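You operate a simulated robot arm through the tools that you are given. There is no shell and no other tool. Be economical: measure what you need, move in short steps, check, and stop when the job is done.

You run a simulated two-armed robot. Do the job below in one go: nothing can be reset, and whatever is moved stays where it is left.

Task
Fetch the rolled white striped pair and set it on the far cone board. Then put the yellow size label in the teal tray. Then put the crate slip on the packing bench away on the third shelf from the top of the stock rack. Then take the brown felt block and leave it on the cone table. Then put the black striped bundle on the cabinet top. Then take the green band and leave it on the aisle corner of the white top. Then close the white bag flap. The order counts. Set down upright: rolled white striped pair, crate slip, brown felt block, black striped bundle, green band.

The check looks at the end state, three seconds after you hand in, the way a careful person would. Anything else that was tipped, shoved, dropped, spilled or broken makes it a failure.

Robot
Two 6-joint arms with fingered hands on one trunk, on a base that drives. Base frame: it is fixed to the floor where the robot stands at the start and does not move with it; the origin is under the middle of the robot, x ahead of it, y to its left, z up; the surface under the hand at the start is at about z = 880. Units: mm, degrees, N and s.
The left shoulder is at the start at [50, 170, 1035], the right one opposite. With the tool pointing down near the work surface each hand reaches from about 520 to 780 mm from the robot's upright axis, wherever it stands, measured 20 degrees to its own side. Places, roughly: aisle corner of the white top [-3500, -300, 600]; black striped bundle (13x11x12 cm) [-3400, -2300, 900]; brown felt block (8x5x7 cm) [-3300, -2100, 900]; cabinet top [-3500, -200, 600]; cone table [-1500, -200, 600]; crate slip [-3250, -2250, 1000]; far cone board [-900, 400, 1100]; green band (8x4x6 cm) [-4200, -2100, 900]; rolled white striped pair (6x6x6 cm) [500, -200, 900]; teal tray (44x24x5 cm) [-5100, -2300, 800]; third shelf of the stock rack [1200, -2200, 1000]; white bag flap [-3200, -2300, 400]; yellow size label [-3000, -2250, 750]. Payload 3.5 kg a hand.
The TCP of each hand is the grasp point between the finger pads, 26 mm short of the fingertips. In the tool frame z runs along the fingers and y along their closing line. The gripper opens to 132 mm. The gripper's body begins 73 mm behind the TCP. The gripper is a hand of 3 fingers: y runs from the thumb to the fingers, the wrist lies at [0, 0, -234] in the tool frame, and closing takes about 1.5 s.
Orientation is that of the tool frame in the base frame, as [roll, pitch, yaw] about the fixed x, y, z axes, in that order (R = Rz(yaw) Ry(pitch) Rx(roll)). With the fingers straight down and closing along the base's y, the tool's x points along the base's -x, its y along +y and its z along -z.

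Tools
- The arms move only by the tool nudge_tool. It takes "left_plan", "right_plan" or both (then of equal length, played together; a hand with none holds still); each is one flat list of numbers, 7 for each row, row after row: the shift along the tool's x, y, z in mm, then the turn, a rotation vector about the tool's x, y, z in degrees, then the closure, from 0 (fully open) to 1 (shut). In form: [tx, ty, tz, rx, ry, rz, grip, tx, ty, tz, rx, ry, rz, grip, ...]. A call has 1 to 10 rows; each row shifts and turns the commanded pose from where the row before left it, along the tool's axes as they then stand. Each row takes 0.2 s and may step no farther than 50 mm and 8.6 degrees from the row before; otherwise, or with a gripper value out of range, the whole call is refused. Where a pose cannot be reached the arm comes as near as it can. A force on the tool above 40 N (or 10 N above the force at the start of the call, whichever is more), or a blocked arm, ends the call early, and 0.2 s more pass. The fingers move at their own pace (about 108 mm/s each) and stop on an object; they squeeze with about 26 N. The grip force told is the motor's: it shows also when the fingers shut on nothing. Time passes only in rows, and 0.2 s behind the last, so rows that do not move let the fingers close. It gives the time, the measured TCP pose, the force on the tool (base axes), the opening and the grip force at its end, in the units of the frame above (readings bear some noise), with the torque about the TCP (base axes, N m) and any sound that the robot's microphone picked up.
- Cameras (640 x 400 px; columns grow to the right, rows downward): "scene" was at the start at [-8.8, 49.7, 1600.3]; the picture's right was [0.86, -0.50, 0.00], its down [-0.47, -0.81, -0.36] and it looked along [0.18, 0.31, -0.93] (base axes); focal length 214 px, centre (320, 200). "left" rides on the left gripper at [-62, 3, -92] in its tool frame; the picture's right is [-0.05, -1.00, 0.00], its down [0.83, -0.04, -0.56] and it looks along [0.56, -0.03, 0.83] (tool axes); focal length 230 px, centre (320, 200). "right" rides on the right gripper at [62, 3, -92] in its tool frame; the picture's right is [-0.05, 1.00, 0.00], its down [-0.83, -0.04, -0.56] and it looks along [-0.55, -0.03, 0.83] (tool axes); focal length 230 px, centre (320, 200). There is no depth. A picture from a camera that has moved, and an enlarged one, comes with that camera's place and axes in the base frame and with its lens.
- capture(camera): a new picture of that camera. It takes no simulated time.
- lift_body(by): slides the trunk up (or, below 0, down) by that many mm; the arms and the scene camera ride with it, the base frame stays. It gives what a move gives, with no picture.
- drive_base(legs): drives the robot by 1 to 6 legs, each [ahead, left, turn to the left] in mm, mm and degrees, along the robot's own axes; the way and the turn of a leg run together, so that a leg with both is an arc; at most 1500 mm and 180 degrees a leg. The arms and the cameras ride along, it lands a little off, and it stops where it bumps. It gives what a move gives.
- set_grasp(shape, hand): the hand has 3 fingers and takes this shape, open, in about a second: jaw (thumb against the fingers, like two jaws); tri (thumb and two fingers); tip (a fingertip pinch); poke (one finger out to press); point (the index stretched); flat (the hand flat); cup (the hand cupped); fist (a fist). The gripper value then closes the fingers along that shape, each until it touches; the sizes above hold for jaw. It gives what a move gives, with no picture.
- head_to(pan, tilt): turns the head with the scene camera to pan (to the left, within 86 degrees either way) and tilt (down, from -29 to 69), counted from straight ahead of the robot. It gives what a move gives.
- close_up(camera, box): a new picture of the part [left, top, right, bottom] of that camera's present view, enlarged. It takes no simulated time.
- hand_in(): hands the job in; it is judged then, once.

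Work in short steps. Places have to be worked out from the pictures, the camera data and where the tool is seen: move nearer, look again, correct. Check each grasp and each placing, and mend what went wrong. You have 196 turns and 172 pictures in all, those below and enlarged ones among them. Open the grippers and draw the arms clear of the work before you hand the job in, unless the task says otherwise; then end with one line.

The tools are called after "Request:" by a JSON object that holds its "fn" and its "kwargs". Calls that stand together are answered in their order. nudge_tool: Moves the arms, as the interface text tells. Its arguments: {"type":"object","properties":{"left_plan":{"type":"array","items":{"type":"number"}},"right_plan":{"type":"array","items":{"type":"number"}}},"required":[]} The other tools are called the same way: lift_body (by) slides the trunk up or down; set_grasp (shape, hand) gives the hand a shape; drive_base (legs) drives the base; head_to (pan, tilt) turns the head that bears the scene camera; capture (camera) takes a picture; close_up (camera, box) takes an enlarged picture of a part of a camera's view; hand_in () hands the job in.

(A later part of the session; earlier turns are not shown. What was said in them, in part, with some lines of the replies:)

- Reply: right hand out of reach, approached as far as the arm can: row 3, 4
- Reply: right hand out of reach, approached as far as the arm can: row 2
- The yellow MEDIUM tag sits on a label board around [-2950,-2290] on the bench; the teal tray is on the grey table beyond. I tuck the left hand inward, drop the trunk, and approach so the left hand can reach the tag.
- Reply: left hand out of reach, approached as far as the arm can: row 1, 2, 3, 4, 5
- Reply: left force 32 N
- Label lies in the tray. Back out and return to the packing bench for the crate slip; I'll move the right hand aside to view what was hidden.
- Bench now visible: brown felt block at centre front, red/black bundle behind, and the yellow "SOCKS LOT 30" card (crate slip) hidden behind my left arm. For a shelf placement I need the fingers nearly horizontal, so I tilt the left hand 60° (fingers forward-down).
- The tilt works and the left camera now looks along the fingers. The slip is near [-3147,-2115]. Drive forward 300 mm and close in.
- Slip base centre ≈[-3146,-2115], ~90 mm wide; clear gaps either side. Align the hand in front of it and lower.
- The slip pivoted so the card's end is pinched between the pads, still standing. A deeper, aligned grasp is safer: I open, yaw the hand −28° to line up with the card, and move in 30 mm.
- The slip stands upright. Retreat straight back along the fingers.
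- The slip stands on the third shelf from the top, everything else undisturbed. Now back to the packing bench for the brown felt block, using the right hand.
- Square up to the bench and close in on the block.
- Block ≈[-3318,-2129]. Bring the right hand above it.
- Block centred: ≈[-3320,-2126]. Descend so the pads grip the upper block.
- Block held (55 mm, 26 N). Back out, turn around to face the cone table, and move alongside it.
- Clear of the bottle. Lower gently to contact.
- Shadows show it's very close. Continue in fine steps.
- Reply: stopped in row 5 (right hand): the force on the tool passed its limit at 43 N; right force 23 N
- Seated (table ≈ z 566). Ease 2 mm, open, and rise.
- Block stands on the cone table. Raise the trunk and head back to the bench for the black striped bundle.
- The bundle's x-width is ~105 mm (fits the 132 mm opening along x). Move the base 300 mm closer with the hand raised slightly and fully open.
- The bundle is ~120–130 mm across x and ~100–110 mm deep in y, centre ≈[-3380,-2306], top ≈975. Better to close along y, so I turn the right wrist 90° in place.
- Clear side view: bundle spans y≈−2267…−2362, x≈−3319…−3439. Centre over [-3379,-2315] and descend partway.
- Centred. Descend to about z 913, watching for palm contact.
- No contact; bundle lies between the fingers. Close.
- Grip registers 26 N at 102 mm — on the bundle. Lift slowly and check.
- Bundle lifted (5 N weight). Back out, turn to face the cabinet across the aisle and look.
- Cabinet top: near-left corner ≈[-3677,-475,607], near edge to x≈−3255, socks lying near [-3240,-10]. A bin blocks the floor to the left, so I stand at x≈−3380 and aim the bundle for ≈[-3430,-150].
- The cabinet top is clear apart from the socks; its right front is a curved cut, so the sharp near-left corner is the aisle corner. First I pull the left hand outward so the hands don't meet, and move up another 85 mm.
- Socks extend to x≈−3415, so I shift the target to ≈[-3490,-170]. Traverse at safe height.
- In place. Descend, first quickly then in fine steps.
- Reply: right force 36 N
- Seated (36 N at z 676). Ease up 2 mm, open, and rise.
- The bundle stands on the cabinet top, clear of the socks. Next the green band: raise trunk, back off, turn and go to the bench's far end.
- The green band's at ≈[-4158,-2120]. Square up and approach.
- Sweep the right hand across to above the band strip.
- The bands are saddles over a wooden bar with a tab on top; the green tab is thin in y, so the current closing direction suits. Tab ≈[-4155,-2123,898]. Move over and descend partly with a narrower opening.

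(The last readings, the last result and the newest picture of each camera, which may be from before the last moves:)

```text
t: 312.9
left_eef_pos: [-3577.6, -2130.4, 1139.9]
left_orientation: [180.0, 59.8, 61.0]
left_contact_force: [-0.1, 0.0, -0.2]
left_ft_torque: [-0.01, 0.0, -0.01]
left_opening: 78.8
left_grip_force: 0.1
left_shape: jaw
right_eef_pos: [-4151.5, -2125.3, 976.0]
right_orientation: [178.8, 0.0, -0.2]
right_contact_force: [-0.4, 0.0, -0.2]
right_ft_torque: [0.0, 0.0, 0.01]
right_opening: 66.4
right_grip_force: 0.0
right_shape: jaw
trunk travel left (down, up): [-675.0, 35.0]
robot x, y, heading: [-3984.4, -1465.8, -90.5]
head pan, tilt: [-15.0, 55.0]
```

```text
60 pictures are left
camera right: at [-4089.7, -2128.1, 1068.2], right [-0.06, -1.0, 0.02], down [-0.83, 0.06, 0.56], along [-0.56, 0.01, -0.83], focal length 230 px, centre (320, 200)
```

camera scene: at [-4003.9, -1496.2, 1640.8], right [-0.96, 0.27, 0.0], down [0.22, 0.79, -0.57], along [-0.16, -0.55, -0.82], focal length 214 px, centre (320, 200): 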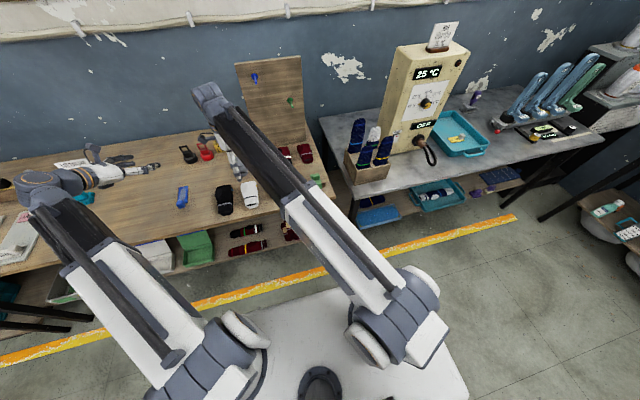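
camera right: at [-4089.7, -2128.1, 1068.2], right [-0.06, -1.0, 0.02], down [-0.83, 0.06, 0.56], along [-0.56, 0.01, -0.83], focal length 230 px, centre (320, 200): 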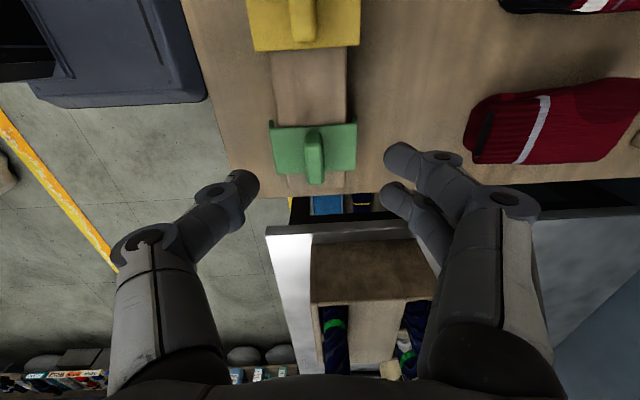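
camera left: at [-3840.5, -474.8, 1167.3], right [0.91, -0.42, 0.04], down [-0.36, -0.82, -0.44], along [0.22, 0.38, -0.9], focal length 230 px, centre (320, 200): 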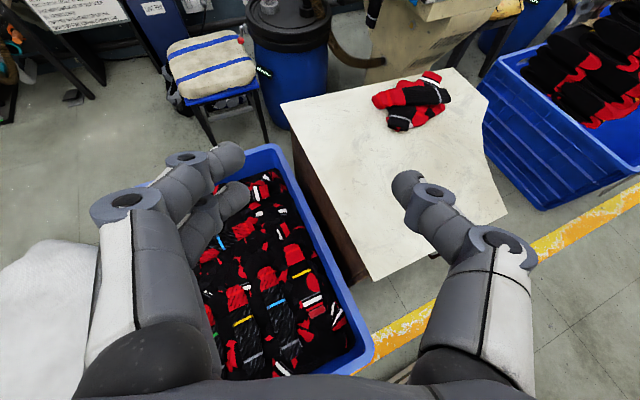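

Tab ≈x −4161. Nudge 9 mm and descend to z≈925.

Request:
{"fn": "nudge_tool", "kwargs": {"right_plan": [-9, -1, 25, 0, 0, 0, 0.5, 0, 0, 25, 0, 0, 0, 0.5, 0, 0, 0, 0, 0, 0, 0.5]}}

Request:
{"fn": "capture", "kwargs": {"camera": "right"}}

```text
t: 313.7
left_eef_pos: [-3576.9, -2130.6, 1139.9]
left_orientation: [179.9, 59.8, 61.1]
left_contact_force: [0.4, 0.1, 1.1]
left_ft_torque: [0.03, 0.03, -0.02]
left_opening: 78.5
left_grip_force: 0.1
left_shape: jaw
right_eef_pos: [-4162.9, -2126.2, 923.8]
right_orientation: [178.9, 0.1, -0.3]
right_contact_force: [-0.6, -0.7, -0.1]
right_ft_torque: [0.0, 0.02, -0.02]
right_opening: 66.9
right_grip_force: 0.1
right_shape: jaw
trunk travel left (down, up): [-675.0, 35.0]
robot x, y, heading: [-3989.3, -1466.8, -91.0]
head pan, tilt: [-15.0, 55.0]
```

```text
59 pictures are left
camera right: at [-4099.1, -2130.2, 1016.3], right [-0.06, -1.0, 0.02], down [-0.83, 0.06, 0.56], along [-0.56, 0.01, -0.83], focal length 230 px, centre (320, 200)
```

right: 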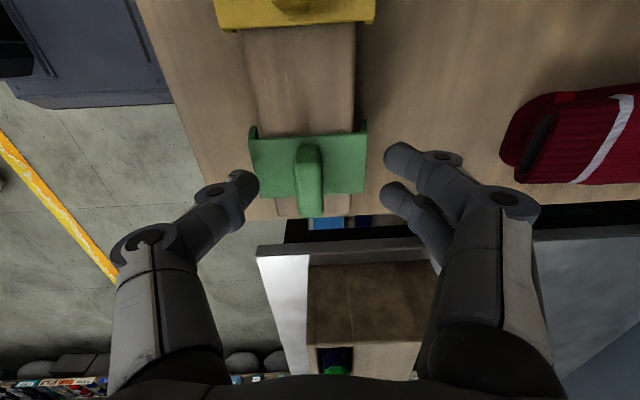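

Body is ~72 mm wide, tab ~14 mm thick. Narrow the opening to ~42 mm and descend astride the tab in small steps.

Request:
{"fn": "nudge_tool", "kwargs": {"right_plan": [0, -2, 0, 0, 0, 0, 0.68, 0, 0, 0, 0, 0, 0, 0.68, 0, 0, 5, 0, 0, 0, 0.68, 0, 0, 4, 0, 0, 0, 0.68, 0, 0, 3, 0, 0, 0, 0.68, 0, 0, 0, 0, 0, 0, 0.68]}}

Request:
{"fn": "close_up", "kwargs": {"camera": "right", "box": [160, 80, 480, 280]}}

```text
t: 315.1
left_eef_pos: [-3576.9, -2127.8, 1141.2]
left_orientation: [179.8, 59.9, 61.0]
left_contact_force: [-0.5, -0.2, 0.3]
left_ft_torque: [0.01, 0.02, -0.01]
left_opening: 79.0
left_grip_force: 0.0
left_shape: jaw
right_eef_pos: [-4162.1, -2122.5, 914.5]
right_orientation: [178.8, 0.0, -0.3]
right_contact_force: [-1.2, 6.9, 23.3]
right_ft_torque: [0.23, 0.12, 0.01]
right_opening: 21.4
right_grip_force: 26.0
right_shape: jaw
trunk travel left (down, up): [-675.0, 35.0]
robot x, y, heading: [-3988.3, -1465.2, -90.7]
head pan, tilt: [-15.0, 55.0]
```

```text
2.00 times, centred on (320, 180) of right
camera zoom: at [-4098.9, -2125.7, 1005.5], right [-0.06, -1.0, 0.02], down [-0.83, 0.06, 0.56], along [-0.56, 0.01, -0.83], focal length 460 px, centre (320, 240)
```

zoom: 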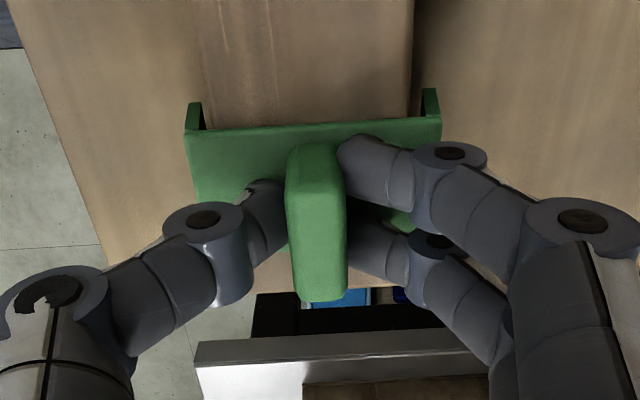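

The pads have already met the tab (21 mm, 26 N) and tips rest on the shoulders. Relieve slightly, close firmly, and lift straight up.

Request:
{"fn": "nudge_tool", "kwargs": {"right_plan": [0, 0, -2, 0, 0, 0, 0.68, 0, 0, 0, 0, 0, 0, 0.95, 0, 0, 0, 0, 0, 0, 0.95, 0, 0, 0, 0, 0, 0, 0.95, 0, 0, -10, 0, 0, 0, 0.95, 0, 0, -20, 0, 0, 0, 0.95, 0, 0, -30, 0, 0, 0, 0.95, 0, 0, -40, 0, 0, 0, 0.95, 0, 0, 0, 0, 0, 0, 0.95]}}

Request:
{"fn": "capture", "kwargs": {"camera": "right"}}

```text
t: 317.1
left_eef_pos: [-3576.1, -2130.4, 1140.8]
left_orientation: [179.8, 59.9, 61.0]
left_contact_force: [-0.2, -0.7, -0.9]
left_ft_torque: [-0.03, -0.02, -0.03]
left_opening: 78.5
left_grip_force: 0.0
left_shape: jaw
right_eef_pos: [-4161.9, -2123.2, 1013.0]
right_orientation: [178.9, 0.1, -0.4]
right_contact_force: [0.3, -0.8, -0.4]
right_ft_torque: [0.01, 0.02, -0.03]
right_opening: 16.8
right_grip_force: 26.1
right_shape: jaw
trunk travel left (down, up): [-675.0, 35.0]
robot x, y, heading: [-3989.4, -1467.5, -91.0]
head pan, tilt: [-15.0, 55.0]
```

```text
57 pictures are left
camera right: at [-4098.1, -2127.5, 1105.0], right [-0.06, -1.0, 0.02], down [-0.83, 0.06, 0.56], along [-0.56, 0.02, -0.83], focal length 230 px, centre (320, 200)
```

right: 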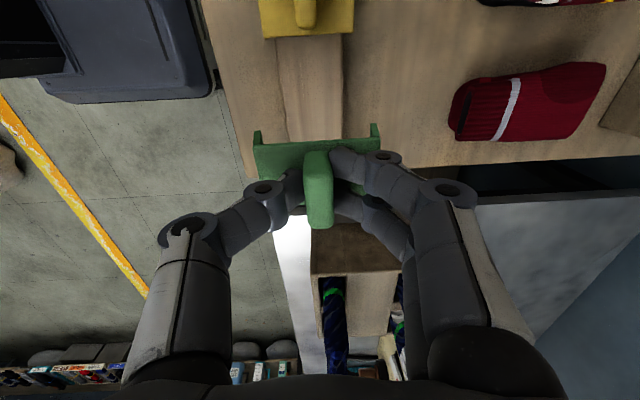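

Green band held level; the rest of the strip is undisturbed. Back out, turn and go to the cabinet's aisle corner.

Request:
{"fn": "drive_base", "kwargs": {"legs": [[-430, 0, 0], [0, 0, 180], [0, -330, 0]]}}

Request:
{"fn": "head_to", "kwargs": {"pan": 0, "tilt": 55}}

Request:
{"fn": "capture", "kwargs": {"camera": "scene"}}

```text
t: 328.9
left_eef_pos: [-4068.3, -380.7, 1140.0]
left_orientation: [179.8, 59.8, -117.9]
left_contact_force: [-0.7, 0.1, 0.4]
left_ft_torque: [-0.02, 0.02, 0.02]
left_opening: 78.5
left_grip_force: 0.0
left_shape: jaw
right_eef_pos: [-3483.6, -375.3, 1012.2]
right_orientation: [179.0, 0.0, -179.0]
right_contact_force: [1.0, 0.6, -0.3]
right_ft_torque: [-0.02, 0.01, 0.02]
right_opening: 16.2
right_grip_force: 25.9
right_shape: jaw
trunk travel left (down, up): [-675.0, 35.0]
robot x, y, heading: [-3640.6, -1038.3, 90.4]
head pan, tilt: [-15.0, 55.0]
```

```text
t: 329.7
left_eef_pos: [-4068.2, -382.1, 1139.6]
left_orientation: [179.9, 59.8, -117.8]
left_contact_force: [-0.1, -0.9, -0.8]
left_ft_torque: [-0.01, -0.03, 0.0]
left_opening: 78.6
left_grip_force: 0.0
left_shape: jaw
right_eef_pos: [-3484.6, -376.2, 1012.7]
right_orientation: [178.9, 0.1, -179.1]
right_contact_force: [0.7, -0.4, -0.1]
right_ft_torque: [-0.03, -0.04, -0.02]
right_opening: 16.1
right_grip_force: 26.0
right_shape: jaw
trunk travel left (down, up): [-675.0, 35.0]
robot x, y, heading: [-3645.7, -1030.8, 90.4]
head pan, tilt: [0.0, 55.0]
```

```text
56 pictures are left
camera scene: at [-3640.9, -1001.7, 1640.7], right [1.0, 0.01, 0.0], down [0.01, -0.82, -0.57], along [0.0, 0.57, -0.82], focal length 214 px, centre (320, 200)
```

scene: 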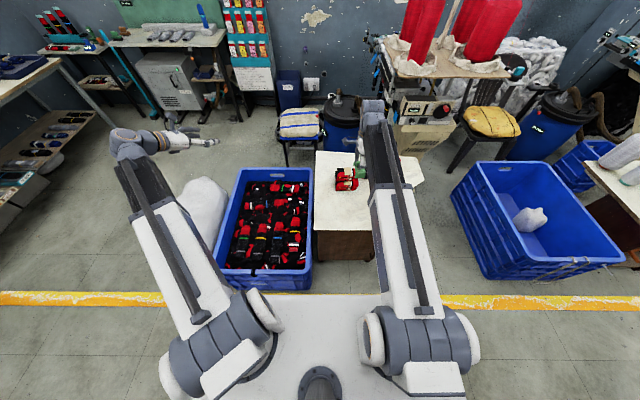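

Target point near the aisle corner: ≈[-3545,-370] (corner at ≈[-3678,-485], bundle begins at y≈−225). Shift the hand, then lower the trunk.

Request:
{"fn": "nudge_tool", "kwargs": {"right_plan": [30, 2, 0, 0, 0, 0, 0.95, 31, 3, 0, 0, 0, 0, 0.95, 0, 0, 0, 0, 0, 0, 0.95]}}

Request:
{"fn": "lift_body", "kwargs": {"by": -260}}

Request:
{"fn": "capture", "kwargs": {"camera": "right"}}

Request:
{"fn": "capture", "kwargs": {"camera": "scene"}}

```text
t: 330.5
left_eef_pos: [-4068.0, -381.4, 1141.3]
left_orientation: [179.9, 59.8, -117.8]
left_contact_force: [0.3, -0.8, 0.0]
left_ft_torque: [-0.03, 0.01, 0.04]
left_opening: 78.6
left_grip_force: 0.0
left_shape: jaw
right_eef_pos: [-3545.1, -371.1, 1014.3]
right_orientation: [178.9, 0.1, -179.2]
right_contact_force: [0.3, 1.3, -0.3]
right_ft_torque: [-0.02, -0.03, 0.01]
right_opening: 16.3
right_grip_force: 25.9
right_shape: jaw
trunk travel left (down, up): [-675.0, 35.0]
robot x, y, heading: [-3644.6, -1035.7, 90.2]
head pan, tilt: [0.0, 55.0]
```

```text
t: 333.1
left_eef_pos: [-4068.5, -380.9, 880.3]
left_orientation: [179.9, 59.8, -117.8]
left_contact_force: [-0.9, 0.1, -0.6]
left_ft_torque: [0.03, 0.01, 0.03]
left_opening: 78.6
left_grip_force: 0.0
left_shape: jaw
right_eef_pos: [-3544.5, -369.1, 754.0]
right_orientation: [178.9, 0.1, -179.1]
right_contact_force: [-0.2, -0.2, 0.0]
right_ft_torque: [0.0, -0.05, 0.01]
right_opening: 16.3
right_grip_force: 25.9
right_shape: jaw
trunk travel left (down, up): [-415.0, 295.0]
robot x, y, heading: [-3644.4, -1034.8, 90.6]
head pan, tilt: [0.0, 55.0]
```

```text
55 pictures are left
camera right: at [-3604.8, -372.1, 845.5], right [0.04, 1.0, 0.02], down [0.83, -0.04, 0.56], along [0.56, 0.0, -0.83], focal length 230 px, centre (320, 200)
```

right: 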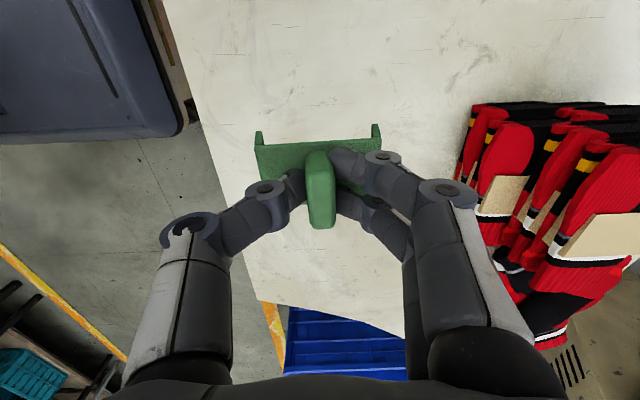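

```text
54 pictures are left
camera scene: at [-3640.9, -1001.8, 1380.8], right [1.0, 0.01, 0.0], down [0.01, -0.82, -0.57], along [0.0, 0.57, -0.82], focal length 214 px, centre (320, 200)
```

scene: 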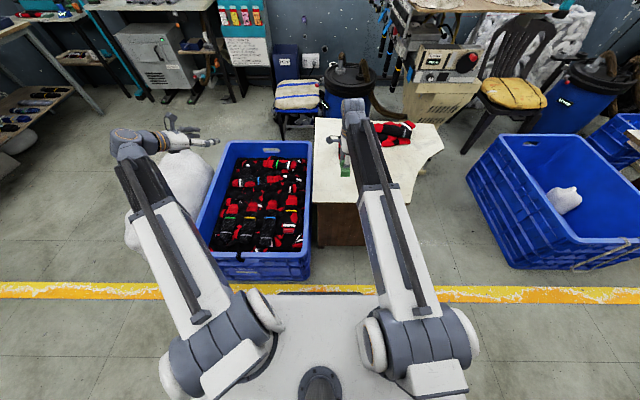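

Everything's clear. Descend to contact.

Request:
{"fn": "nudge_tool", "kwargs": {"right_plan": [0, 0, 25, 0, 0, 0, 0.95, 0, 0, 20, 0, 0, 0, 0.95, 0, 0, 8, 0, 0, 0, 0.95, 0, 0, 6, 0, 0, 0, 0.95, 0, 0, 5, 0, 0, 0, 0.95, 0, 0, 5, 0, 0, 0, 0.95, 0, 0, 4, 0, 0, 0, 0.95, 0, 0, 4, 0, 0, 0, 0.95, 0, 0, 0, 0, 0, 0, 0.95]}}

Request:
{"fn": "capture", "kwargs": {"camera": "right"}}

```text
t: 335.1
left_eef_pos: [-4068.3, -382.5, 880.2]
left_orientation: [179.9, 59.8, -117.8]
left_contact_force: [0.6, 1.1, -0.5]
left_ft_torque: [-0.02, -0.01, 0.0]
left_opening: 78.6
left_grip_force: 0.0
left_shape: jaw
right_eef_pos: [-3545.2, -367.8, 675.8]
right_orientation: [178.9, 0.1, -179.1]
right_contact_force: [0.0, 0.0, 0.4]
right_ft_torque: [-0.03, 0.01, 0.04]
right_opening: 16.2
right_grip_force: 26.0
right_shape: jaw
trunk travel left (down, up): [-415.0, 295.0]
robot x, y, heading: [-3644.1, -1032.0, 90.5]
head pan, tilt: [0.0, 55.0]
```

```text
53 pictures are left
camera right: at [-3605.6, -370.6, 767.6], right [0.04, 1.0, 0.02], down [0.83, -0.04, 0.56], along [0.56, 0.0, -0.83], focal length 230 px, centre (320, 200)
```

right: 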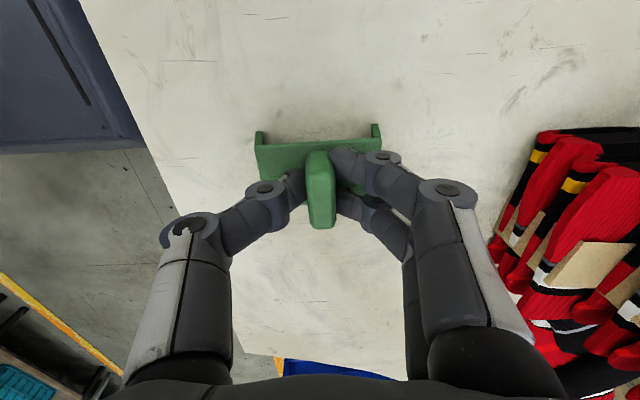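

Request:
{"fn": "nudge_tool", "kwargs": {"right_plan": [0, 0, 4, 0, 0, 0, 0.95, 0, 0, 3, 0, 0, 0, 0.95, 0, 0, 3, 0, 0, 0, 0.95, 0, 0, 3, 0, 0, 0, 0.95, 0, 0, 2, 0, 0, 0, 0.95, 0, 0, 2, 0, 0, 0, 0.95, 0, 0, 0, 0, 0, 0, 0.95]}}

```text
t: 336.0
left_eef_pos: [-4067.6, -382.4, 881.4]
left_orientation: [179.7, 59.8, -117.9]
left_contact_force: [-0.2, -0.8, -0.1]
left_ft_torque: [0.01, 0.01, 0.0]
left_opening: 78.6
left_grip_force: 0.0
left_shape: jaw
right_eef_pos: [-3545.5, -368.6, 672.2]
right_orientation: [178.5, 0.2, -179.1]
right_contact_force: [0.5, -4.8, 20.8]
right_ft_torque: [-0.24, -0.01, 0.02]
right_opening: 17.7
right_grip_force: 25.2
right_shape: jaw
trunk travel left (down, up): [-415.0, 295.0]
robot x, y, heading: [-3645.5, -1031.5, 90.4]
head pan, tilt: [0.0, 55.0]
stopped in row 4 (right hand): the force on the tool passed its limit at 43 N (the readings are from after the stop); the commanded pose is now the measured one
```

Seated at z 672. Ease up, open moderately, and rise.

Request:
{"fn": "nudge_tool", "kwargs": {"right_plan": [0, 0, -2, 0, 0, 0, 0.95, 0, 0, 0, 0, 0, 0, 0.75, 0, 0, 0, 0, 0, 0, 0.65, 0, 0, 0, 0, 0, 0, 0.6, 0, 0, -10, 0, 0, 0, 0.6, 0, 0, -25, 0, 0, 0, 0.6, 0, 0, -40, 0, 0, 0, 0.5, 0, 0, -45, 0, 0, 0, 0.3, 0, 0, -45, 0, 0, 0, 0, 0, 0, 0, 0, 0, 0, 0]}}

Request:
{"fn": "capture", "kwargs": {"camera": "right"}}

```text
t: 338.2
left_eef_pos: [-4068.7, -382.1, 879.3]
left_orientation: [179.9, 59.9, -117.8]
left_contact_force: [0.1, 0.0, 0.3]
left_ft_torque: [0.0, -0.01, 0.03]
left_opening: 78.9
left_grip_force: 0.1
left_shape: jaw
right_eef_pos: [-3545.5, -371.6, 836.8]
right_orientation: [178.5, 0.1, -179.1]
right_contact_force: [0.0, 0.2, -0.1]
right_ft_torque: [-0.02, 0.0, -0.01]
right_opening: 131.9
right_grip_force: 0.2
right_shape: jaw
trunk travel left (down, up): [-415.0, 295.0]
robot x, y, heading: [-3643.3, -1037.1, 90.6]
head pan, tilt: [0.0, 55.0]
```

```text
52 pictures are left
camera right: at [-3605.6, -374.7, 928.0], right [0.04, 1.0, 0.02], down [0.83, -0.04, 0.55], along [0.56, 0.0, -0.83], focal length 230 px, centre (320, 200)
```

right: 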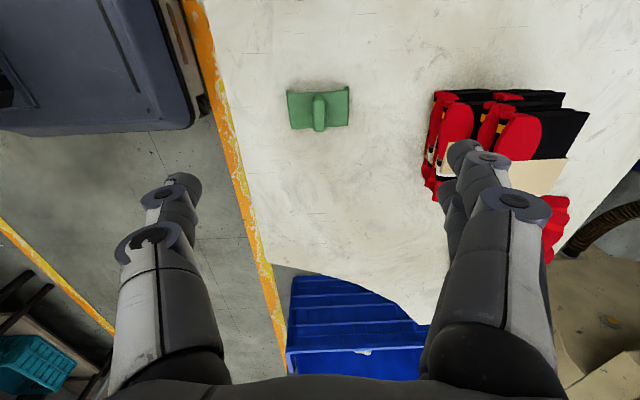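

The band stands on the aisle corner. Last: the white bag flap on the packing bench's lower shelf. Back off, turn, and look.

Request:
{"fn": "drive_base", "kwargs": {"legs": [[-80, 0, 0], [0, 0, 179.5], [0, 300, 0]]}}

Request:
{"fn": "head_to", "kwargs": {"pan": 10, "tilt": 35}}

Request:
{"fn": "capture", "kwargs": {"camera": "scene"}}

```text
t: 348.4
left_eef_pos: [-2884.1, -1735.5, 881.1]
left_orientation: [179.9, 59.9, 64.7]
left_contact_force: [0.2, 0.1, -0.8]
left_ft_torque: [0.02, 0.0, 0.02]
left_opening: 78.9
left_grip_force: 0.0
left_shape: jaw
right_eef_pos: [-3406.9, -1765.6, 836.1]
right_orientation: [178.7, 0.0, 3.4]
right_contact_force: [0.3, -0.2, 0.3]
right_ft_torque: [0.03, -0.01, 0.01]
right_opening: 131.7
right_grip_force: 0.0
right_shape: jaw
trunk travel left (down, up): [-415.0, 295.0]
robot x, y, heading: [-3337.5, -1099.3, -87.0]
head pan, tilt: [0.0, 55.0]
```

```text
t: 349.2
left_eef_pos: [-2884.6, -1734.0, 879.4]
left_orientation: [179.8, 59.7, 64.7]
left_contact_force: [-0.2, -0.2, -0.4]
left_ft_torque: [0.02, 0.0, -0.02]
left_opening: 78.5
left_grip_force: 0.0
left_shape: jaw
right_eef_pos: [-3406.9, -1766.4, 836.8]
right_orientation: [178.6, 0.1, 3.5]
right_contact_force: [0.4, 0.3, 0.3]
right_ft_torque: [0.0, 0.0, 0.01]
right_opening: 131.9
right_grip_force: 0.1
right_shape: jaw
trunk travel left (down, up): [-415.0, 295.0]
robot x, y, heading: [-3338.6, -1097.1, -86.7]
head pan, tilt: [10.0, 35.0]
```

```text
51 pictures are left
camera scene: at [-3316.9, -1144.1, 1408.9], right [-0.97, -0.22, 0.0], down [-0.13, 0.56, -0.82], along [0.18, -0.8, -0.57], focal length 214 px, centre (320, 200)
```

scene: 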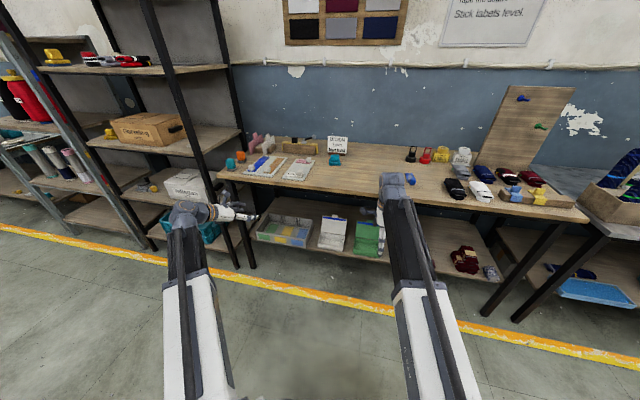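

Request:
{"fn": "lift_body", "kwargs": {"by": -200}}

Request:
{"fn": "capture", "kwargs": {"camera": "scene"}}

Request:
{"fn": "close_up", "kwargs": {"camera": "scene", "box": [240, 160, 400, 280]}}

```text
t: 351.4
left_eef_pos: [-2886.5, -1733.6, 679.8]
left_orientation: [179.9, 59.8, 64.7]
left_contact_force: [1.0, 0.0, 1.0]
left_ft_torque: [0.01, 0.01, 0.0]
left_opening: 78.6
left_grip_force: 0.1
left_shape: jaw
right_eef_pos: [-3406.3, -1765.5, 635.5]
right_orientation: [178.7, 0.1, 3.3]
right_contact_force: [-0.1, 1.5, 0.1]
right_ft_torque: [-0.01, 0.02, 0.01]
right_opening: 131.7
right_grip_force: 0.0
right_shape: jaw
trunk travel left (down, up): [-215.0, 495.0]
robot x, y, heading: [-3337.1, -1103.1, -87.0]
head pan, tilt: [10.0, 35.0]
```

```text
50 pictures are left
camera scene: at [-3316.9, -1144.1, 1209.0], right [-0.97, -0.22, 0.0], down [-0.13, 0.56, -0.82], along [0.18, -0.8, -0.57], focal length 214 px, centre (320, 200)
```

scene: 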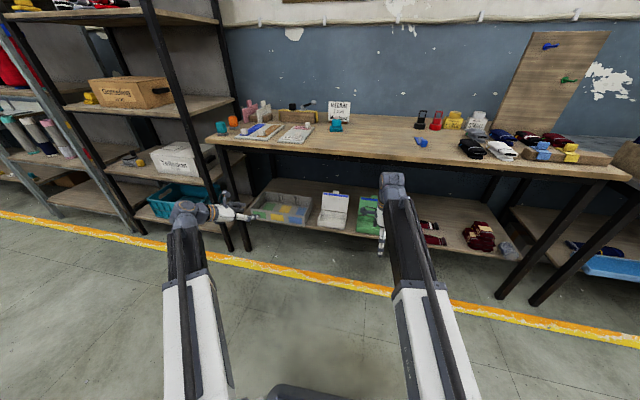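

```text
3.33 times, centred on (320, 220) of scene
camera zoom: at [-3316.9, -1144.1, 1209.0], right [-0.97, -0.22, 0.0], down [-0.13, 0.56, -0.82], along [0.18, -0.8, -0.57], focal length 715 px, centre (320, 133)
```

zoom: 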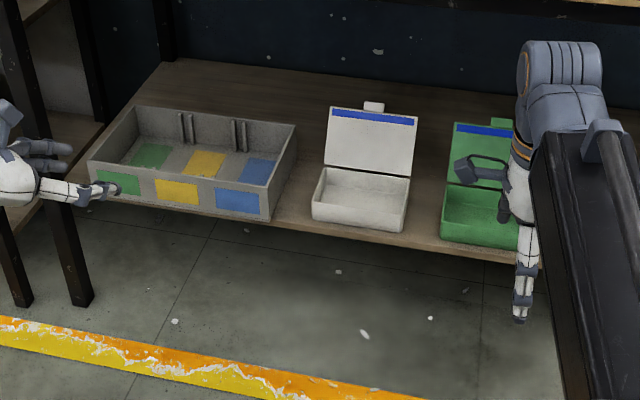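

The white bag is an open box with its lid standing at the back. I prepare the left hand: yaw straight, steeper tilt, shifted toward the bag's x; the right hand is tucked aside.

Request:
{"fn": "nudge_tool", "kwargs": {"left_plan": [0, 0, 0, -7.3, 0, -4.2, 0.4, 0, 0, 0, -7.3, 0, -4.2, 0.4, 0, 0, 0, -7.3, 0, -4.2, 0.4, 0, 0, 0, 0, 7.5, 0, 0.4, 0, 0, 0, 0, 7.5, 0, 0.4, 0, -45, 0, 0, 0, 0, 0.4, 0, -45, 0, 0, 0, 0, 0.4, 0, -45, 0, 0, 0, 0, 0.4, 0, -45, 0, 0, 0, 0, 0.4, 0, 0, 0, 0, 0, 0, 0.4], "right_plan": [-32, -27, 0, 0, 0, 0, 0, -32, -27, 0, 0, 0, 0, 0, -32, -27, 0, 0, 0, 0, 0, -32, -27, 0, 0, 0, 0, 0, -32, -27, 0, 0, 0, 0, 0, -32, -27, 0, 0, 0, 0, 0, -32, -27, 0, 0, 0, 0, 0, -32, -27, 0, 0, 0, 0, 0, 0, 0, 0, 0, 0, 0, 0, 0, 0, 0, 0, 0, 0, 0]}}

Request:
{"fn": "capture", "kwargs": {"camera": "left"}}

Request:
{"fn": "close_up", "kwargs": {"camera": "scene", "box": [240, 140, 440, 290]}}

```text
t: 353.6
left_eef_pos: [-3064.5, -1731.9, 679.5]
left_orientation: [179.8, 44.8, 89.9]
left_contact_force: [0.6, 0.0, -1.3]
left_ft_torque: [0.01, 0.0, 0.0]
left_opening: 79.0
left_grip_force: 0.0
left_shape: jaw
right_eef_pos: [-3676.1, -1568.0, 633.7]
right_orientation: [178.6, 0.0, 3.4]
right_contact_force: [-0.1, 0.1, 0.0]
right_ft_torque: [-0.01, 0.0, -0.03]
right_opening: 131.7
right_grip_force: 0.1
right_shape: jaw
trunk travel left (down, up): [-215.0, 495.0]
robot x, y, heading: [-3338.7, -1100.1, -86.8]
head pan, tilt: [10.0, 35.0]
```

```text
48 pictures are left
camera left: at [-3060.5, -1708.9, 789.3], right [-1.0, -0.04, 0.03], down [-0.04, 0.98, -0.19], along [-0.03, -0.19, -0.98], focal length 230 px, centre (320, 200)
```

left: 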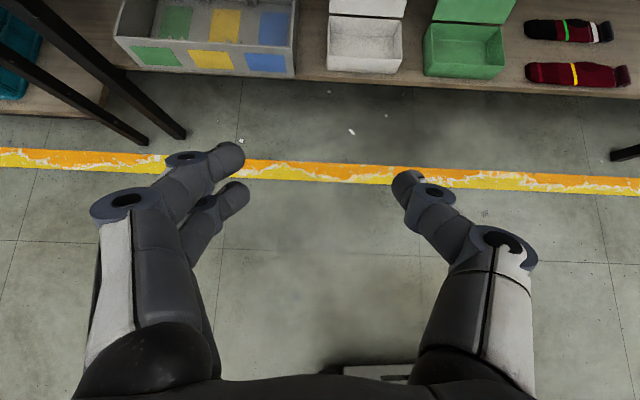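

```text
2.67 times, centred on (340, 215) of scene
camera zoom: at [-3316.9, -1144.1, 1209.0], right [-0.97, -0.22, 0.0], down [-0.13, 0.56, -0.82], along [0.18, -0.8, -0.57], focal length 572 px, centre (267, 160)
```

zoom: 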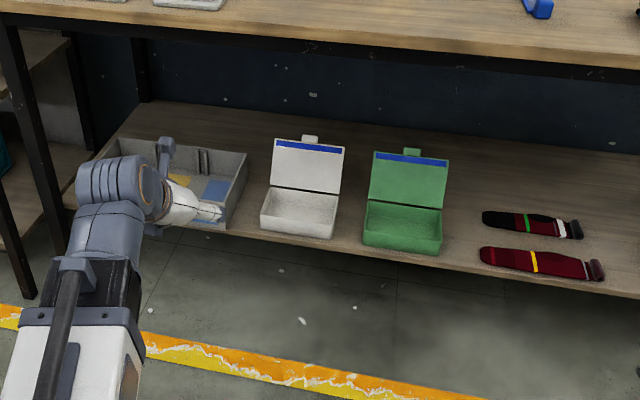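

Triangulation: bag front ≈y −2103, x≈−3169, shelf z≈329, lid hinge ≈[y −2200, z 385], lid leaning back ~30° with top near z≈490–520. Plan: slip the closed fingers over and behind the lid, then sweep it forward along its arc. First lower the trunk, square up and approach to look.

Request:
{"fn": "lift_body", "kwargs": {"by": -120}}

Request:
{"fn": "drive_base", "kwargs": {"legs": [[0, 0, -3.2], [180, 0, 0]]}}

Request:
{"fn": "capture", "kwargs": {"camera": "left"}}

Request:
{"fn": "capture", "kwargs": {"camera": "scene"}}

```text
t: 355.1
left_eef_pos: [-3063.6, -1730.7, 559.7]
left_orientation: [179.9, 44.9, 89.8]
left_contact_force: [-0.3, 0.1, 0.7]
left_ft_torque: [-0.02, -0.02, 0.0]
left_opening: 78.7
left_grip_force: 0.1
left_shape: jaw
right_eef_pos: [-3677.2, -1568.2, 513.8]
right_orientation: [178.6, 0.0, 3.5]
right_contact_force: [-0.8, -0.5, -0.6]
right_ft_torque: [-0.02, 0.02, 0.01]
right_opening: 131.8
right_grip_force: 0.0
right_shape: jaw
trunk travel left (down, up): [-95.0, 615.0]
robot x, y, heading: [-3338.1, -1099.5, -87.3]
head pan, tilt: [10.0, 35.0]
```

```text
t: 357.0
left_eef_pos: [-3098.7, -1924.4, 560.3]
left_orientation: [179.8, 45.0, 86.7]
left_contact_force: [0.4, 0.5, -0.9]
left_ft_torque: [0.03, 0.0, -0.02]
left_opening: 78.7
left_grip_force: 0.2
left_shape: jaw
right_eef_pos: [-3702.7, -1728.5, 514.3]
right_orientation: [178.7, 0.0, 0.2]
right_contact_force: [-0.2, -0.5, 0.3]
right_ft_torque: [-0.01, 0.0, 0.0]
right_opening: 131.7
right_grip_force: 0.1
right_shape: jaw
trunk travel left (down, up): [-95.0, 615.0]
robot x, y, heading: [-3336.9, -1279.8, -90.1]
head pan, tilt: [10.0, 35.0]
```

```text
46 pictures are left
camera left: at [-3094.7, -1903.0, 669.2], right [-1.0, 0.02, 0.03], down [0.01, 0.98, -0.19], along [-0.04, -0.19, -0.98], focal length 230 px, centre (320, 200)
```

left: 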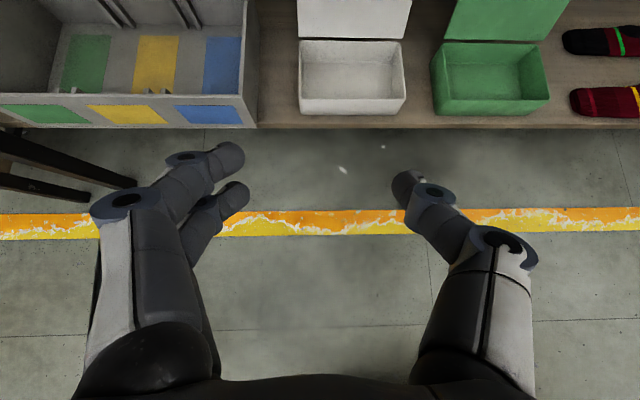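

```text
45 pictures are left
camera scene: at [-3320.1, -1324.9, 1089.0], right [-0.99, -0.17, 0.0], down [-0.1, 0.57, -0.82], along [0.14, -0.81, -0.57], focal length 214 px, centre (320, 200)
```

scene: 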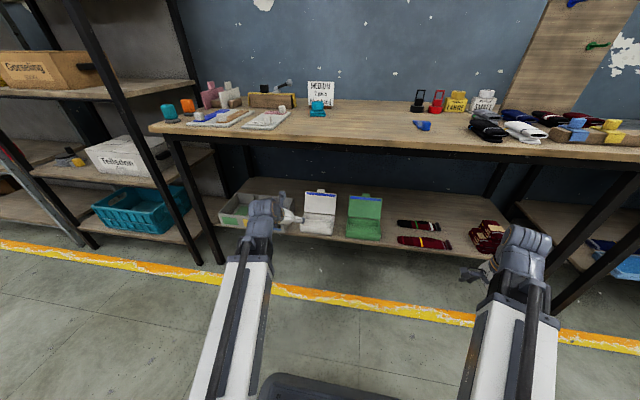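

Request:
{"fn": "close_up", "kwargs": {"camera": "scene", "box": [270, 170, 390, 250]}}

```text
5.00 times, centred on (330, 210) of scene
camera zoom: at [-3320.1, -1324.9, 1089.0], right [-0.99, -0.17, 0.0], down [-0.1, 0.57, -0.82], along [0.14, -0.81, -0.57], focal length 1072 px, centre (270, 150)
```

zoom: 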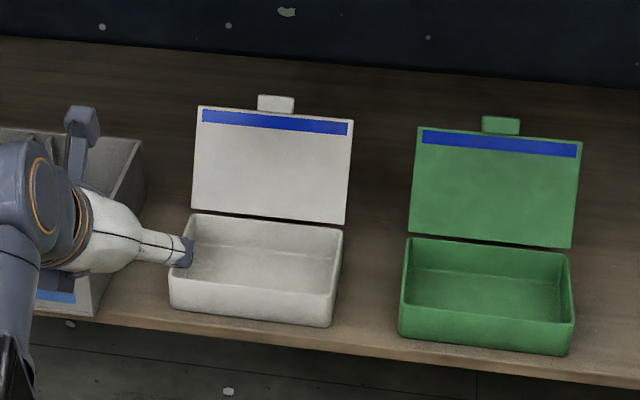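

Lid top edge ≈[y −2265, z 476] (leaning back ~26°), hinge ≈[−2211, 372], x centre ≈−3165. Close the left fingers, align x, and drive 200 mm closer at z 560 (passing above everything).

Request:
{"fn": "nudge_tool", "kwargs": {"left_plan": [0, -33, 0, 0, 0, 0, 1, 0, -33, 0, 0, 0, 0, 1, 0, 0, 0, 0, 0, 0, 1, 0, 0, 0, 0, 0, 0, 1, 0, 0, 0, 0, 0, 0, 1]}}

Request:
{"fn": "drive_base", "kwargs": {"legs": [[195, 0, 0]]}}

Request:
{"fn": "capture", "kwargs": {"camera": "left"}}

Request:
{"fn": "capture", "kwargs": {"camera": "scene"}}

```text
t: 358.2
left_eef_pos: [-3165.1, -1921.9, 559.7]
left_orientation: [179.8, 44.9, 86.7]
left_contact_force: [-0.8, -1.0, -0.5]
left_ft_torque: [0.02, -0.04, -0.03]
left_opening: 0.1
left_grip_force: 26.1
left_shape: jaw
right_eef_pos: [-3702.7, -1730.0, 514.2]
right_orientation: [178.7, 0.0, 0.3]
right_contact_force: [0.4, 0.3, -0.1]
right_ft_torque: [0.02, 0.0, 0.01]
right_opening: 131.7
right_grip_force: 0.0
right_shape: jaw
trunk travel left (down, up): [-95.0, 615.0]
robot x, y, heading: [-3337.5, -1280.1, -90.4]
head pan, tilt: [10.0, 35.0]
```

```text
t: 359.8
left_eef_pos: [-3166.5, -2113.5, 559.4]
left_orientation: [179.8, 44.9, 86.7]
left_contact_force: [-0.1, 0.9, -0.5]
left_ft_torque: [0.0, 0.02, 0.0]
left_opening: 0.0
left_grip_force: 26.4
left_shape: jaw
right_eef_pos: [-3703.0, -1920.6, 514.3]
right_orientation: [178.5, 0.0, 0.3]
right_contact_force: [0.2, 0.7, -0.2]
right_ft_torque: [-0.01, 0.0, -0.03]
right_opening: 131.9
right_grip_force: 0.0
right_shape: jaw
trunk travel left (down, up): [-95.0, 615.0]
robot x, y, heading: [-3338.3, -1470.5, -90.4]
head pan, tilt: [10.0, 35.0]
```

```text
43 pictures are left
camera left: at [-3161.7, -2091.8, 668.6], right [-1.0, 0.02, 0.03], down [0.01, 0.98, -0.19], along [-0.04, -0.19, -0.98], focal length 230 px, centre (320, 200)
```

left: 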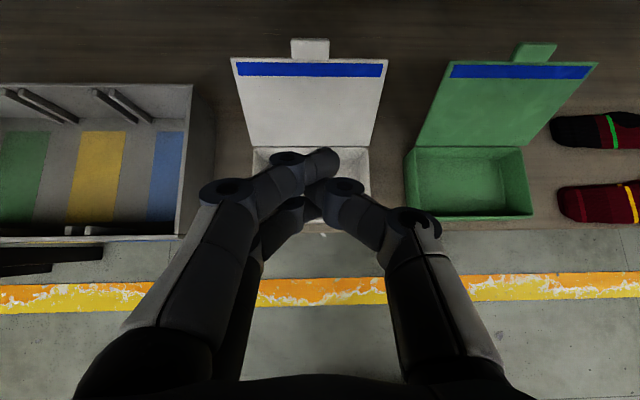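

```text
42 pictures are left
camera scene: at [-3320.8, -1516.3, 1089.0], right [-0.99, -0.17, 0.0], down [-0.1, 0.57, -0.82], along [0.14, -0.81, -0.57], focal length 214 px, centre (320, 200)
```

scene: 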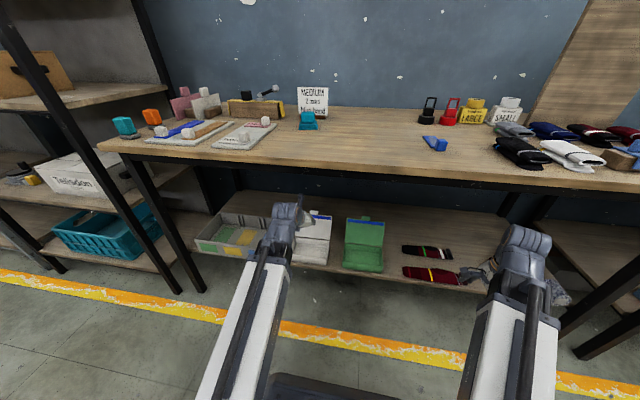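

Stereo confirms lid top at [−2268, 475]. Reach forward over it with the closed fingers.

Request:
{"fn": "nudge_tool", "kwargs": {"left_plan": [-27.6, 0, 27.6, 0, 0, 0, 1, -27.6, 0, 27.6, 0, 0, 0, 1, -27.6, 0, 27.6, 0, 0, 0, 1, -27.6, 0, 27.6, 0, 0, 0, 1, -27.6, 0, 27.6, 0, 0, 0, 1, 0, 0, 0, 0, 0, 0, 1]}}

Request:
{"fn": "capture", "kwargs": {"camera": "left"}}

Request:
{"fn": "capture", "kwargs": {"camera": "scene"}}

```text
t: 361.2
left_eef_pos: [-3175.6, -2306.6, 557.4]
left_orientation: [179.8, 44.9, 86.7]
left_contact_force: [-0.4, 0.0, 0.1]
left_ft_torque: [-0.01, -0.02, -0.03]
left_opening: 0.1
left_grip_force: 26.4
left_shape: jaw
right_eef_pos: [-3703.5, -1920.1, 513.0]
right_orientation: [178.6, 0.0, 0.3]
right_contact_force: [0.0, 0.0, 0.3]
right_ft_torque: [0.02, -0.03, 0.03]
right_opening: 131.9
right_grip_force: 0.1
right_shape: jaw
trunk travel left (down, up): [-95.0, 615.0]
robot x, y, heading: [-3336.7, -1470.6, -90.2]
head pan, tilt: [10.0, 35.0]
```

```text
41 pictures are left
camera left: at [-3171.6, -2284.9, 666.5], right [-1.0, 0.02, 0.03], down [0.01, 0.98, -0.19], along [-0.04, -0.19, -0.98], focal length 230 px, centre (320, 200)
```

left: 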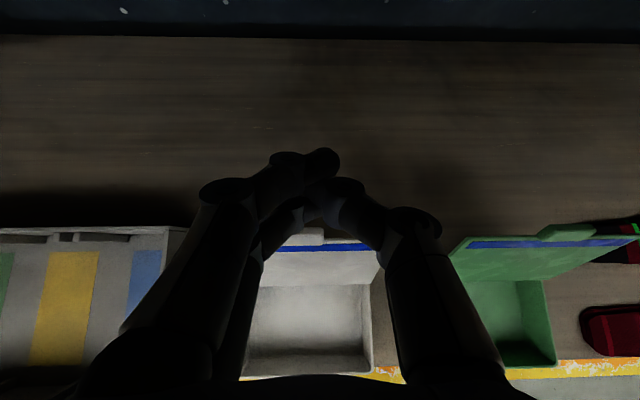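

```text
40 pictures are left
camera scene: at [-3320.8, -1516.3, 1089.0], right [-0.99, -0.17, 0.0], down [-0.1, 0.57, -0.82], along [0.14, -0.81, -0.57], focal length 214 px, centre (320, 200)
```

scene: 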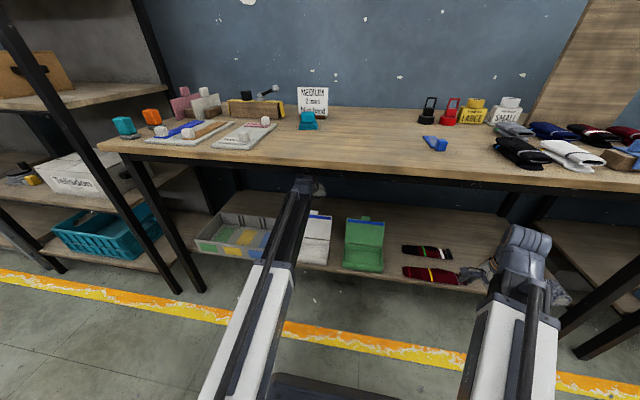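

Fingertips are behind and above the lid's top edge. Lower a bit, steepen the tilt to 30°, then drop the fingers behind the lid.

Request:
{"fn": "nudge_tool", "kwargs": {"left_plan": [18.4, 0, 18.4, 0, 0, 0, 1, 18.4, 0, 18.4, 0, 0, 0, 1, 0, 0, 0, 0, 7.5, 0, 1, 0, 0, 0, 0, 7.5, 0, 1, 13.7, 0, 29.6, 0, 0, 0, 1, 13.7, 0, 29.6, 0, 0, 0, 1, 0, 0, 0, 0, 0, 0, 1]}}

Request:
{"fn": "capture", "kwargs": {"camera": "left"}}

Request:
{"fn": "close_up", "kwargs": {"camera": "scene", "box": [240, 160, 400, 280]}}

```text
t: 362.8
left_eef_pos: [-3178.0, -2314.8, 439.2]
left_orientation: [179.8, 29.9, 86.7]
left_contact_force: [-0.2, 0.7, 0.5]
left_ft_torque: [0.0, 0.05, -0.01]
left_opening: 0.1
left_grip_force: 26.0
left_shape: jaw
right_eef_pos: [-3703.1, -1920.7, 513.4]
right_orientation: [178.6, 0.1, 0.2]
right_contact_force: [0.0, 0.2, 0.4]
right_ft_torque: [0.04, 0.0, 0.0]
right_opening: 131.9
right_grip_force: 0.1
right_shape: jaw
trunk travel left (down, up): [-95.0, 615.0]
robot x, y, heading: [-3338.9, -1471.8, -90.4]
head pan, tilt: [10.0, 35.0]
```

```text
39 pictures are left
camera left: at [-3174.2, -2321.2, 551.4], right [-1.0, 0.01, 0.02], down [0.01, 1.0, 0.07], along [-0.02, 0.07, -1.0], focal length 230 px, centre (320, 200)
```

left: 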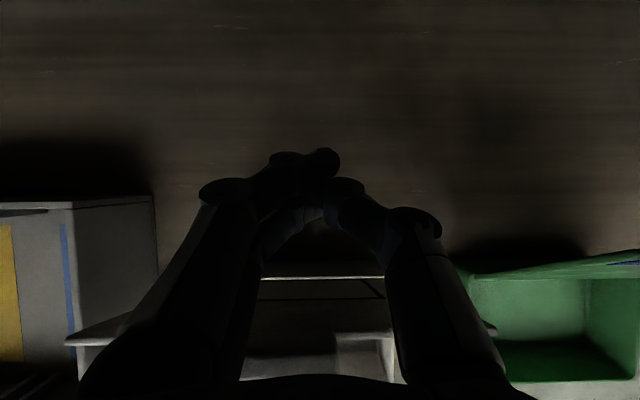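

```text
3.33 times, centred on (320, 220) of scene
camera zoom: at [-3320.8, -1516.3, 1089.0], right [-0.99, -0.17, 0.0], down [-0.1, 0.57, -0.82], along [0.14, -0.81, -0.57], focal length 715 px, centre (320, 133)
```

zoom: 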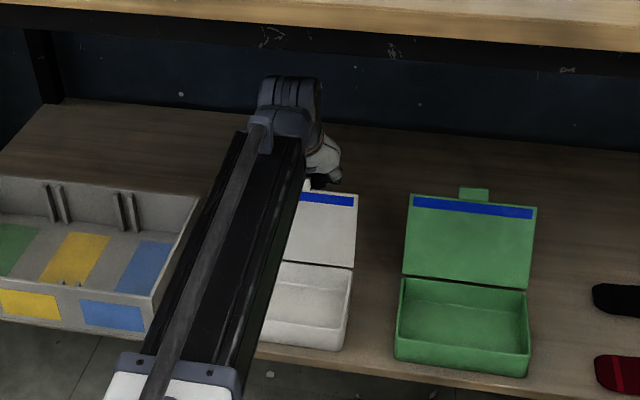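

Fingers are behind the lid. Sweep forward along the lid's arc to vertical and check.

Request:
{"fn": "nudge_tool", "kwargs": {"left_plan": [8.3, 0, -12.6, 0, 0, 0, 1, 8.3, 0, -12.6, 0, 0, 0, 1, 7.5, 0, -7.5, 0, 0, 0, 1, 7.5, 0, -7.5, 0, 0, 0, 1, 8.8, 0, -6.2, 0, 0, 0, 1, 8.8, 0, -6.2, 0, 0, 0, 1, 0, 0, 0, 0, 0, 0, 1]}}

Request:
{"fn": "capture", "kwargs": {"camera": "left"}}

Request:
{"fn": "close_up", "kwargs": {"camera": "scene", "box": [240, 160, 400, 280]}}

```text
t: 364.4
left_eef_pos: [-3171.8, -2245.3, 464.8]
left_orientation: [179.7, 30.0, 86.9]
left_contact_force: [-0.5, -0.2, 0.5]
left_ft_torque: [0.0, 0.0, 0.05]
left_opening: 0.0
left_grip_force: 26.1
left_shape: jaw
right_eef_pos: [-3703.6, -1921.0, 514.6]
right_orientation: [178.4, 0.0, 0.2]
right_contact_force: [0.1, -0.5, -0.6]
right_ft_torque: [0.02, 0.0, 0.02]
right_opening: 131.9
right_grip_force: 0.1
right_shape: jaw
trunk travel left (down, up): [-95.0, 615.0]
robot x, y, heading: [-3340.0, -1469.3, -90.1]
head pan, tilt: [10.0, 35.0]
```

```text
37 pictures are left
camera left: at [-3169.7, -2252.3, 574.9], right [-1.0, 0.01, 0.02], down [0.01, 1.0, 0.07], along [-0.02, 0.07, -1.0], focal length 230 px, centre (320, 200)
```

left: 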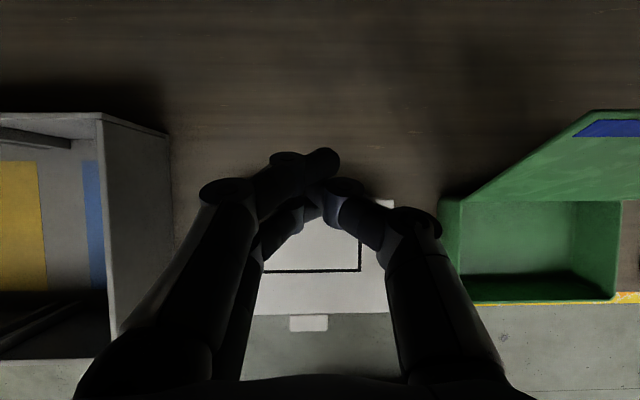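

```text
3.33 times, centred on (320, 220) of scene
camera zoom: at [-3320.8, -1516.3, 1089.0], right [-0.99, -0.17, 0.0], down [-0.1, 0.57, -0.82], along [0.14, -0.81, -0.57], focal length 715 px, centre (320, 133)
```

zoom: 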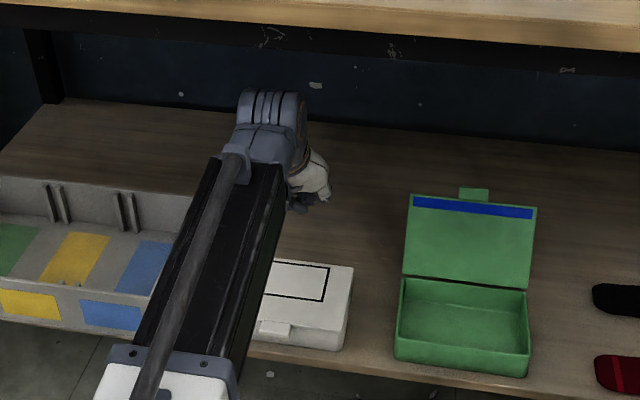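

The lid fell shut. Raise the hand 40 mm, back out, and inspect.

Request:
{"fn": "nudge_tool", "kwargs": {"left_plan": [-10, 0, -17.3, 0, 0, 0, 1, -10, 0, -17.3, 0, 0, 0, 1, 0, 0, 0, 0, 0, 0, 1]}}

Request:
{"fn": "drive_base", "kwargs": {"legs": [[-450, 0, 0]]}}

Request:
{"fn": "close_up", "kwargs": {"camera": "scene", "box": [240, 130, 400, 250]}}

Request:
{"fn": "capture", "kwargs": {"camera": "left"}}

```text
t: 365.2
left_eef_pos: [-3171.8, -2245.2, 502.6]
left_orientation: [179.8, 29.9, 86.8]
left_contact_force: [0.1, 0.6, -0.3]
left_ft_torque: [-0.01, -0.01, 0.01]
left_opening: 0.0
left_grip_force: 25.6
left_shape: jaw
right_eef_pos: [-3703.5, -1919.6, 512.9]
right_orientation: [178.6, 0.0, 0.2]
right_contact_force: [0.1, -0.2, 0.4]
right_ft_torque: [0.01, 0.0, -0.02]
right_opening: 131.9
right_grip_force: 0.0
right_shape: jaw
trunk travel left (down, up): [-95.0, 615.0]
robot x, y, heading: [-3337.8, -1472.5, -90.4]
head pan, tilt: [10.0, 35.0]
```

```text
t: 367.9
left_eef_pos: [-3166.8, -1796.6, 501.8]
left_orientation: [179.8, 30.0, 87.2]
left_contact_force: [0.2, 0.2, 0.2]
left_ft_torque: [0.0, 0.0, -0.03]
left_opening: 0.1
left_grip_force: 26.4
left_shape: jaw
right_eef_pos: [-3700.9, -1475.6, 513.4]
right_orientation: [178.6, 0.1, 0.6]
right_contact_force: [0.1, -0.3, -0.4]
right_ft_torque: [0.02, -0.01, 0.0]
right_opening: 131.7
right_grip_force: 0.1
right_shape: jaw
trunk travel left (down, up): [-95.0, 615.0]
robot x, y, heading: [-3340.9, -1022.5, -89.8]
head pan, tilt: [10.0, 35.0]
```

```text
3.33 times, centred on (320, 190) of scene
camera zoom: at [-3320.4, -1068.9, 1089.0], right [-0.98, -0.18, 0.0], down [-0.1, 0.56, -0.82], along [0.14, -0.81, -0.57], focal length 715 px, centre (320, 233)
```

zoom: 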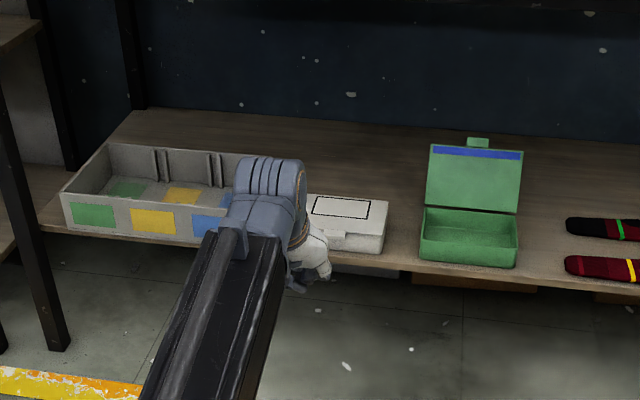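

```text
34 pictures are left
camera left: at [-3164.4, -1803.2, 612.7], right [-1.0, 0.0, 0.02], down [0.0, 1.0, 0.07], along [-0.02, 0.07, -1.0], focal length 230 px, centre (320, 200)
```

left: 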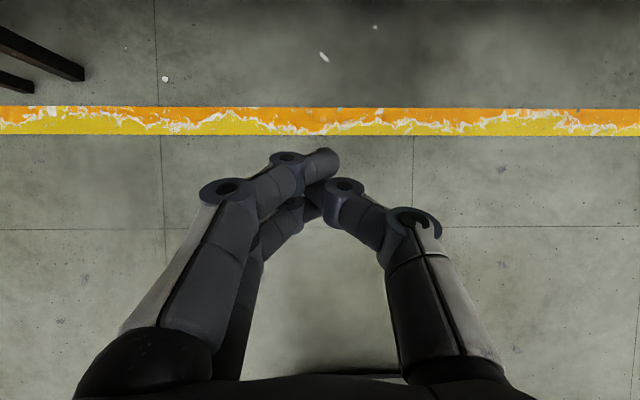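

Open the left hand, strafe aside and take a clear look at the closed flap.

Request:
{"fn": "nudge_tool", "kwargs": {"left_plan": [0, 0, 0, 0, 0, 0, 0, 0, 0, 0, 0, 0, 0, 0, 0, 0, 0, 0, 0, 0, 0, 0, 0, 0, 0, 0, 0, 0]}}

Request:
{"fn": "drive_base", "kwargs": {"legs": [[-30, -250, 0]]}}

Request:
{"fn": "close_up", "kwargs": {"camera": "scene", "box": [170, 140, 330, 260]}}

```text
t: 368.9
left_eef_pos: [-3168.0, -1796.5, 502.5]
left_orientation: [179.8, 29.8, 87.1]
left_contact_force: [-0.2, 0.2, 0.1]
left_ft_torque: [0.01, -0.02, 0.03]
left_opening: 132.2
left_grip_force: 0.1
left_shape: jaw
right_eef_pos: [-3700.2, -1475.3, 513.6]
right_orientation: [178.7, 0.0, 0.6]
right_contact_force: [-0.5, 0.0, -0.8]
right_ft_torque: [0.01, 0.03, 0.0]
right_opening: 131.9
right_grip_force: 0.1
right_shape: jaw
trunk travel left (down, up): [-95.0, 615.0]
robot x, y, heading: [-3339.5, -1022.9, -89.8]
head pan, tilt: [10.0, 35.0]
```

```text
t: 370.7
left_eef_pos: [-3408.9, -1767.9, 503.3]
left_orientation: [179.7, 30.0, 87.4]
left_contact_force: [0.7, -0.6, -0.3]
left_ft_torque: [0.01, 0.0, 0.0]
left_opening: 132.0
left_grip_force: 0.2
left_shape: jaw
right_eef_pos: [-3943.4, -1448.9, 513.4]
right_orientation: [178.6, 0.0, 0.8]
right_contact_force: [0.9, 0.9, -1.2]
right_ft_torque: [-0.03, 0.0, -0.01]
right_opening: 132.2
right_grip_force: 0.1
right_shape: jaw
trunk travel left (down, up): [-95.0, 615.0]
robot x, y, heading: [-3581.2, -995.4, -89.4]
head pan, tilt: [10.0, 35.0]
```

```text
3.33 times, centred on (250, 200) of scene
camera zoom: at [-3564.8, -1040.8, 1089.0], right [-0.98, -0.18, 0.0], down [-0.1, 0.56, -0.82], along [0.15, -0.81, -0.57], focal length 715 px, centre (553, 200)
```

zoom: 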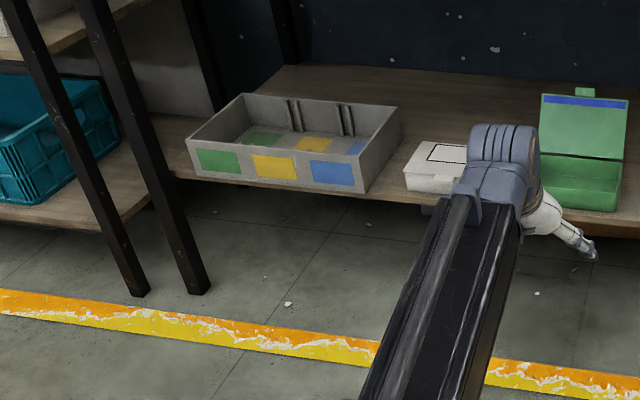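

The flap lies flat and closed. All seven tasks were checked after placement, both grippers are open, and the arms are clear. Handing in.

Request:
{"fn": "hand_in", "kwargs": {}}

```text
The job is handed in.
```

All seven steps were done in the order given, each checked by camera after placing. The job is handed in with both grippers open and the arms drawn clear.
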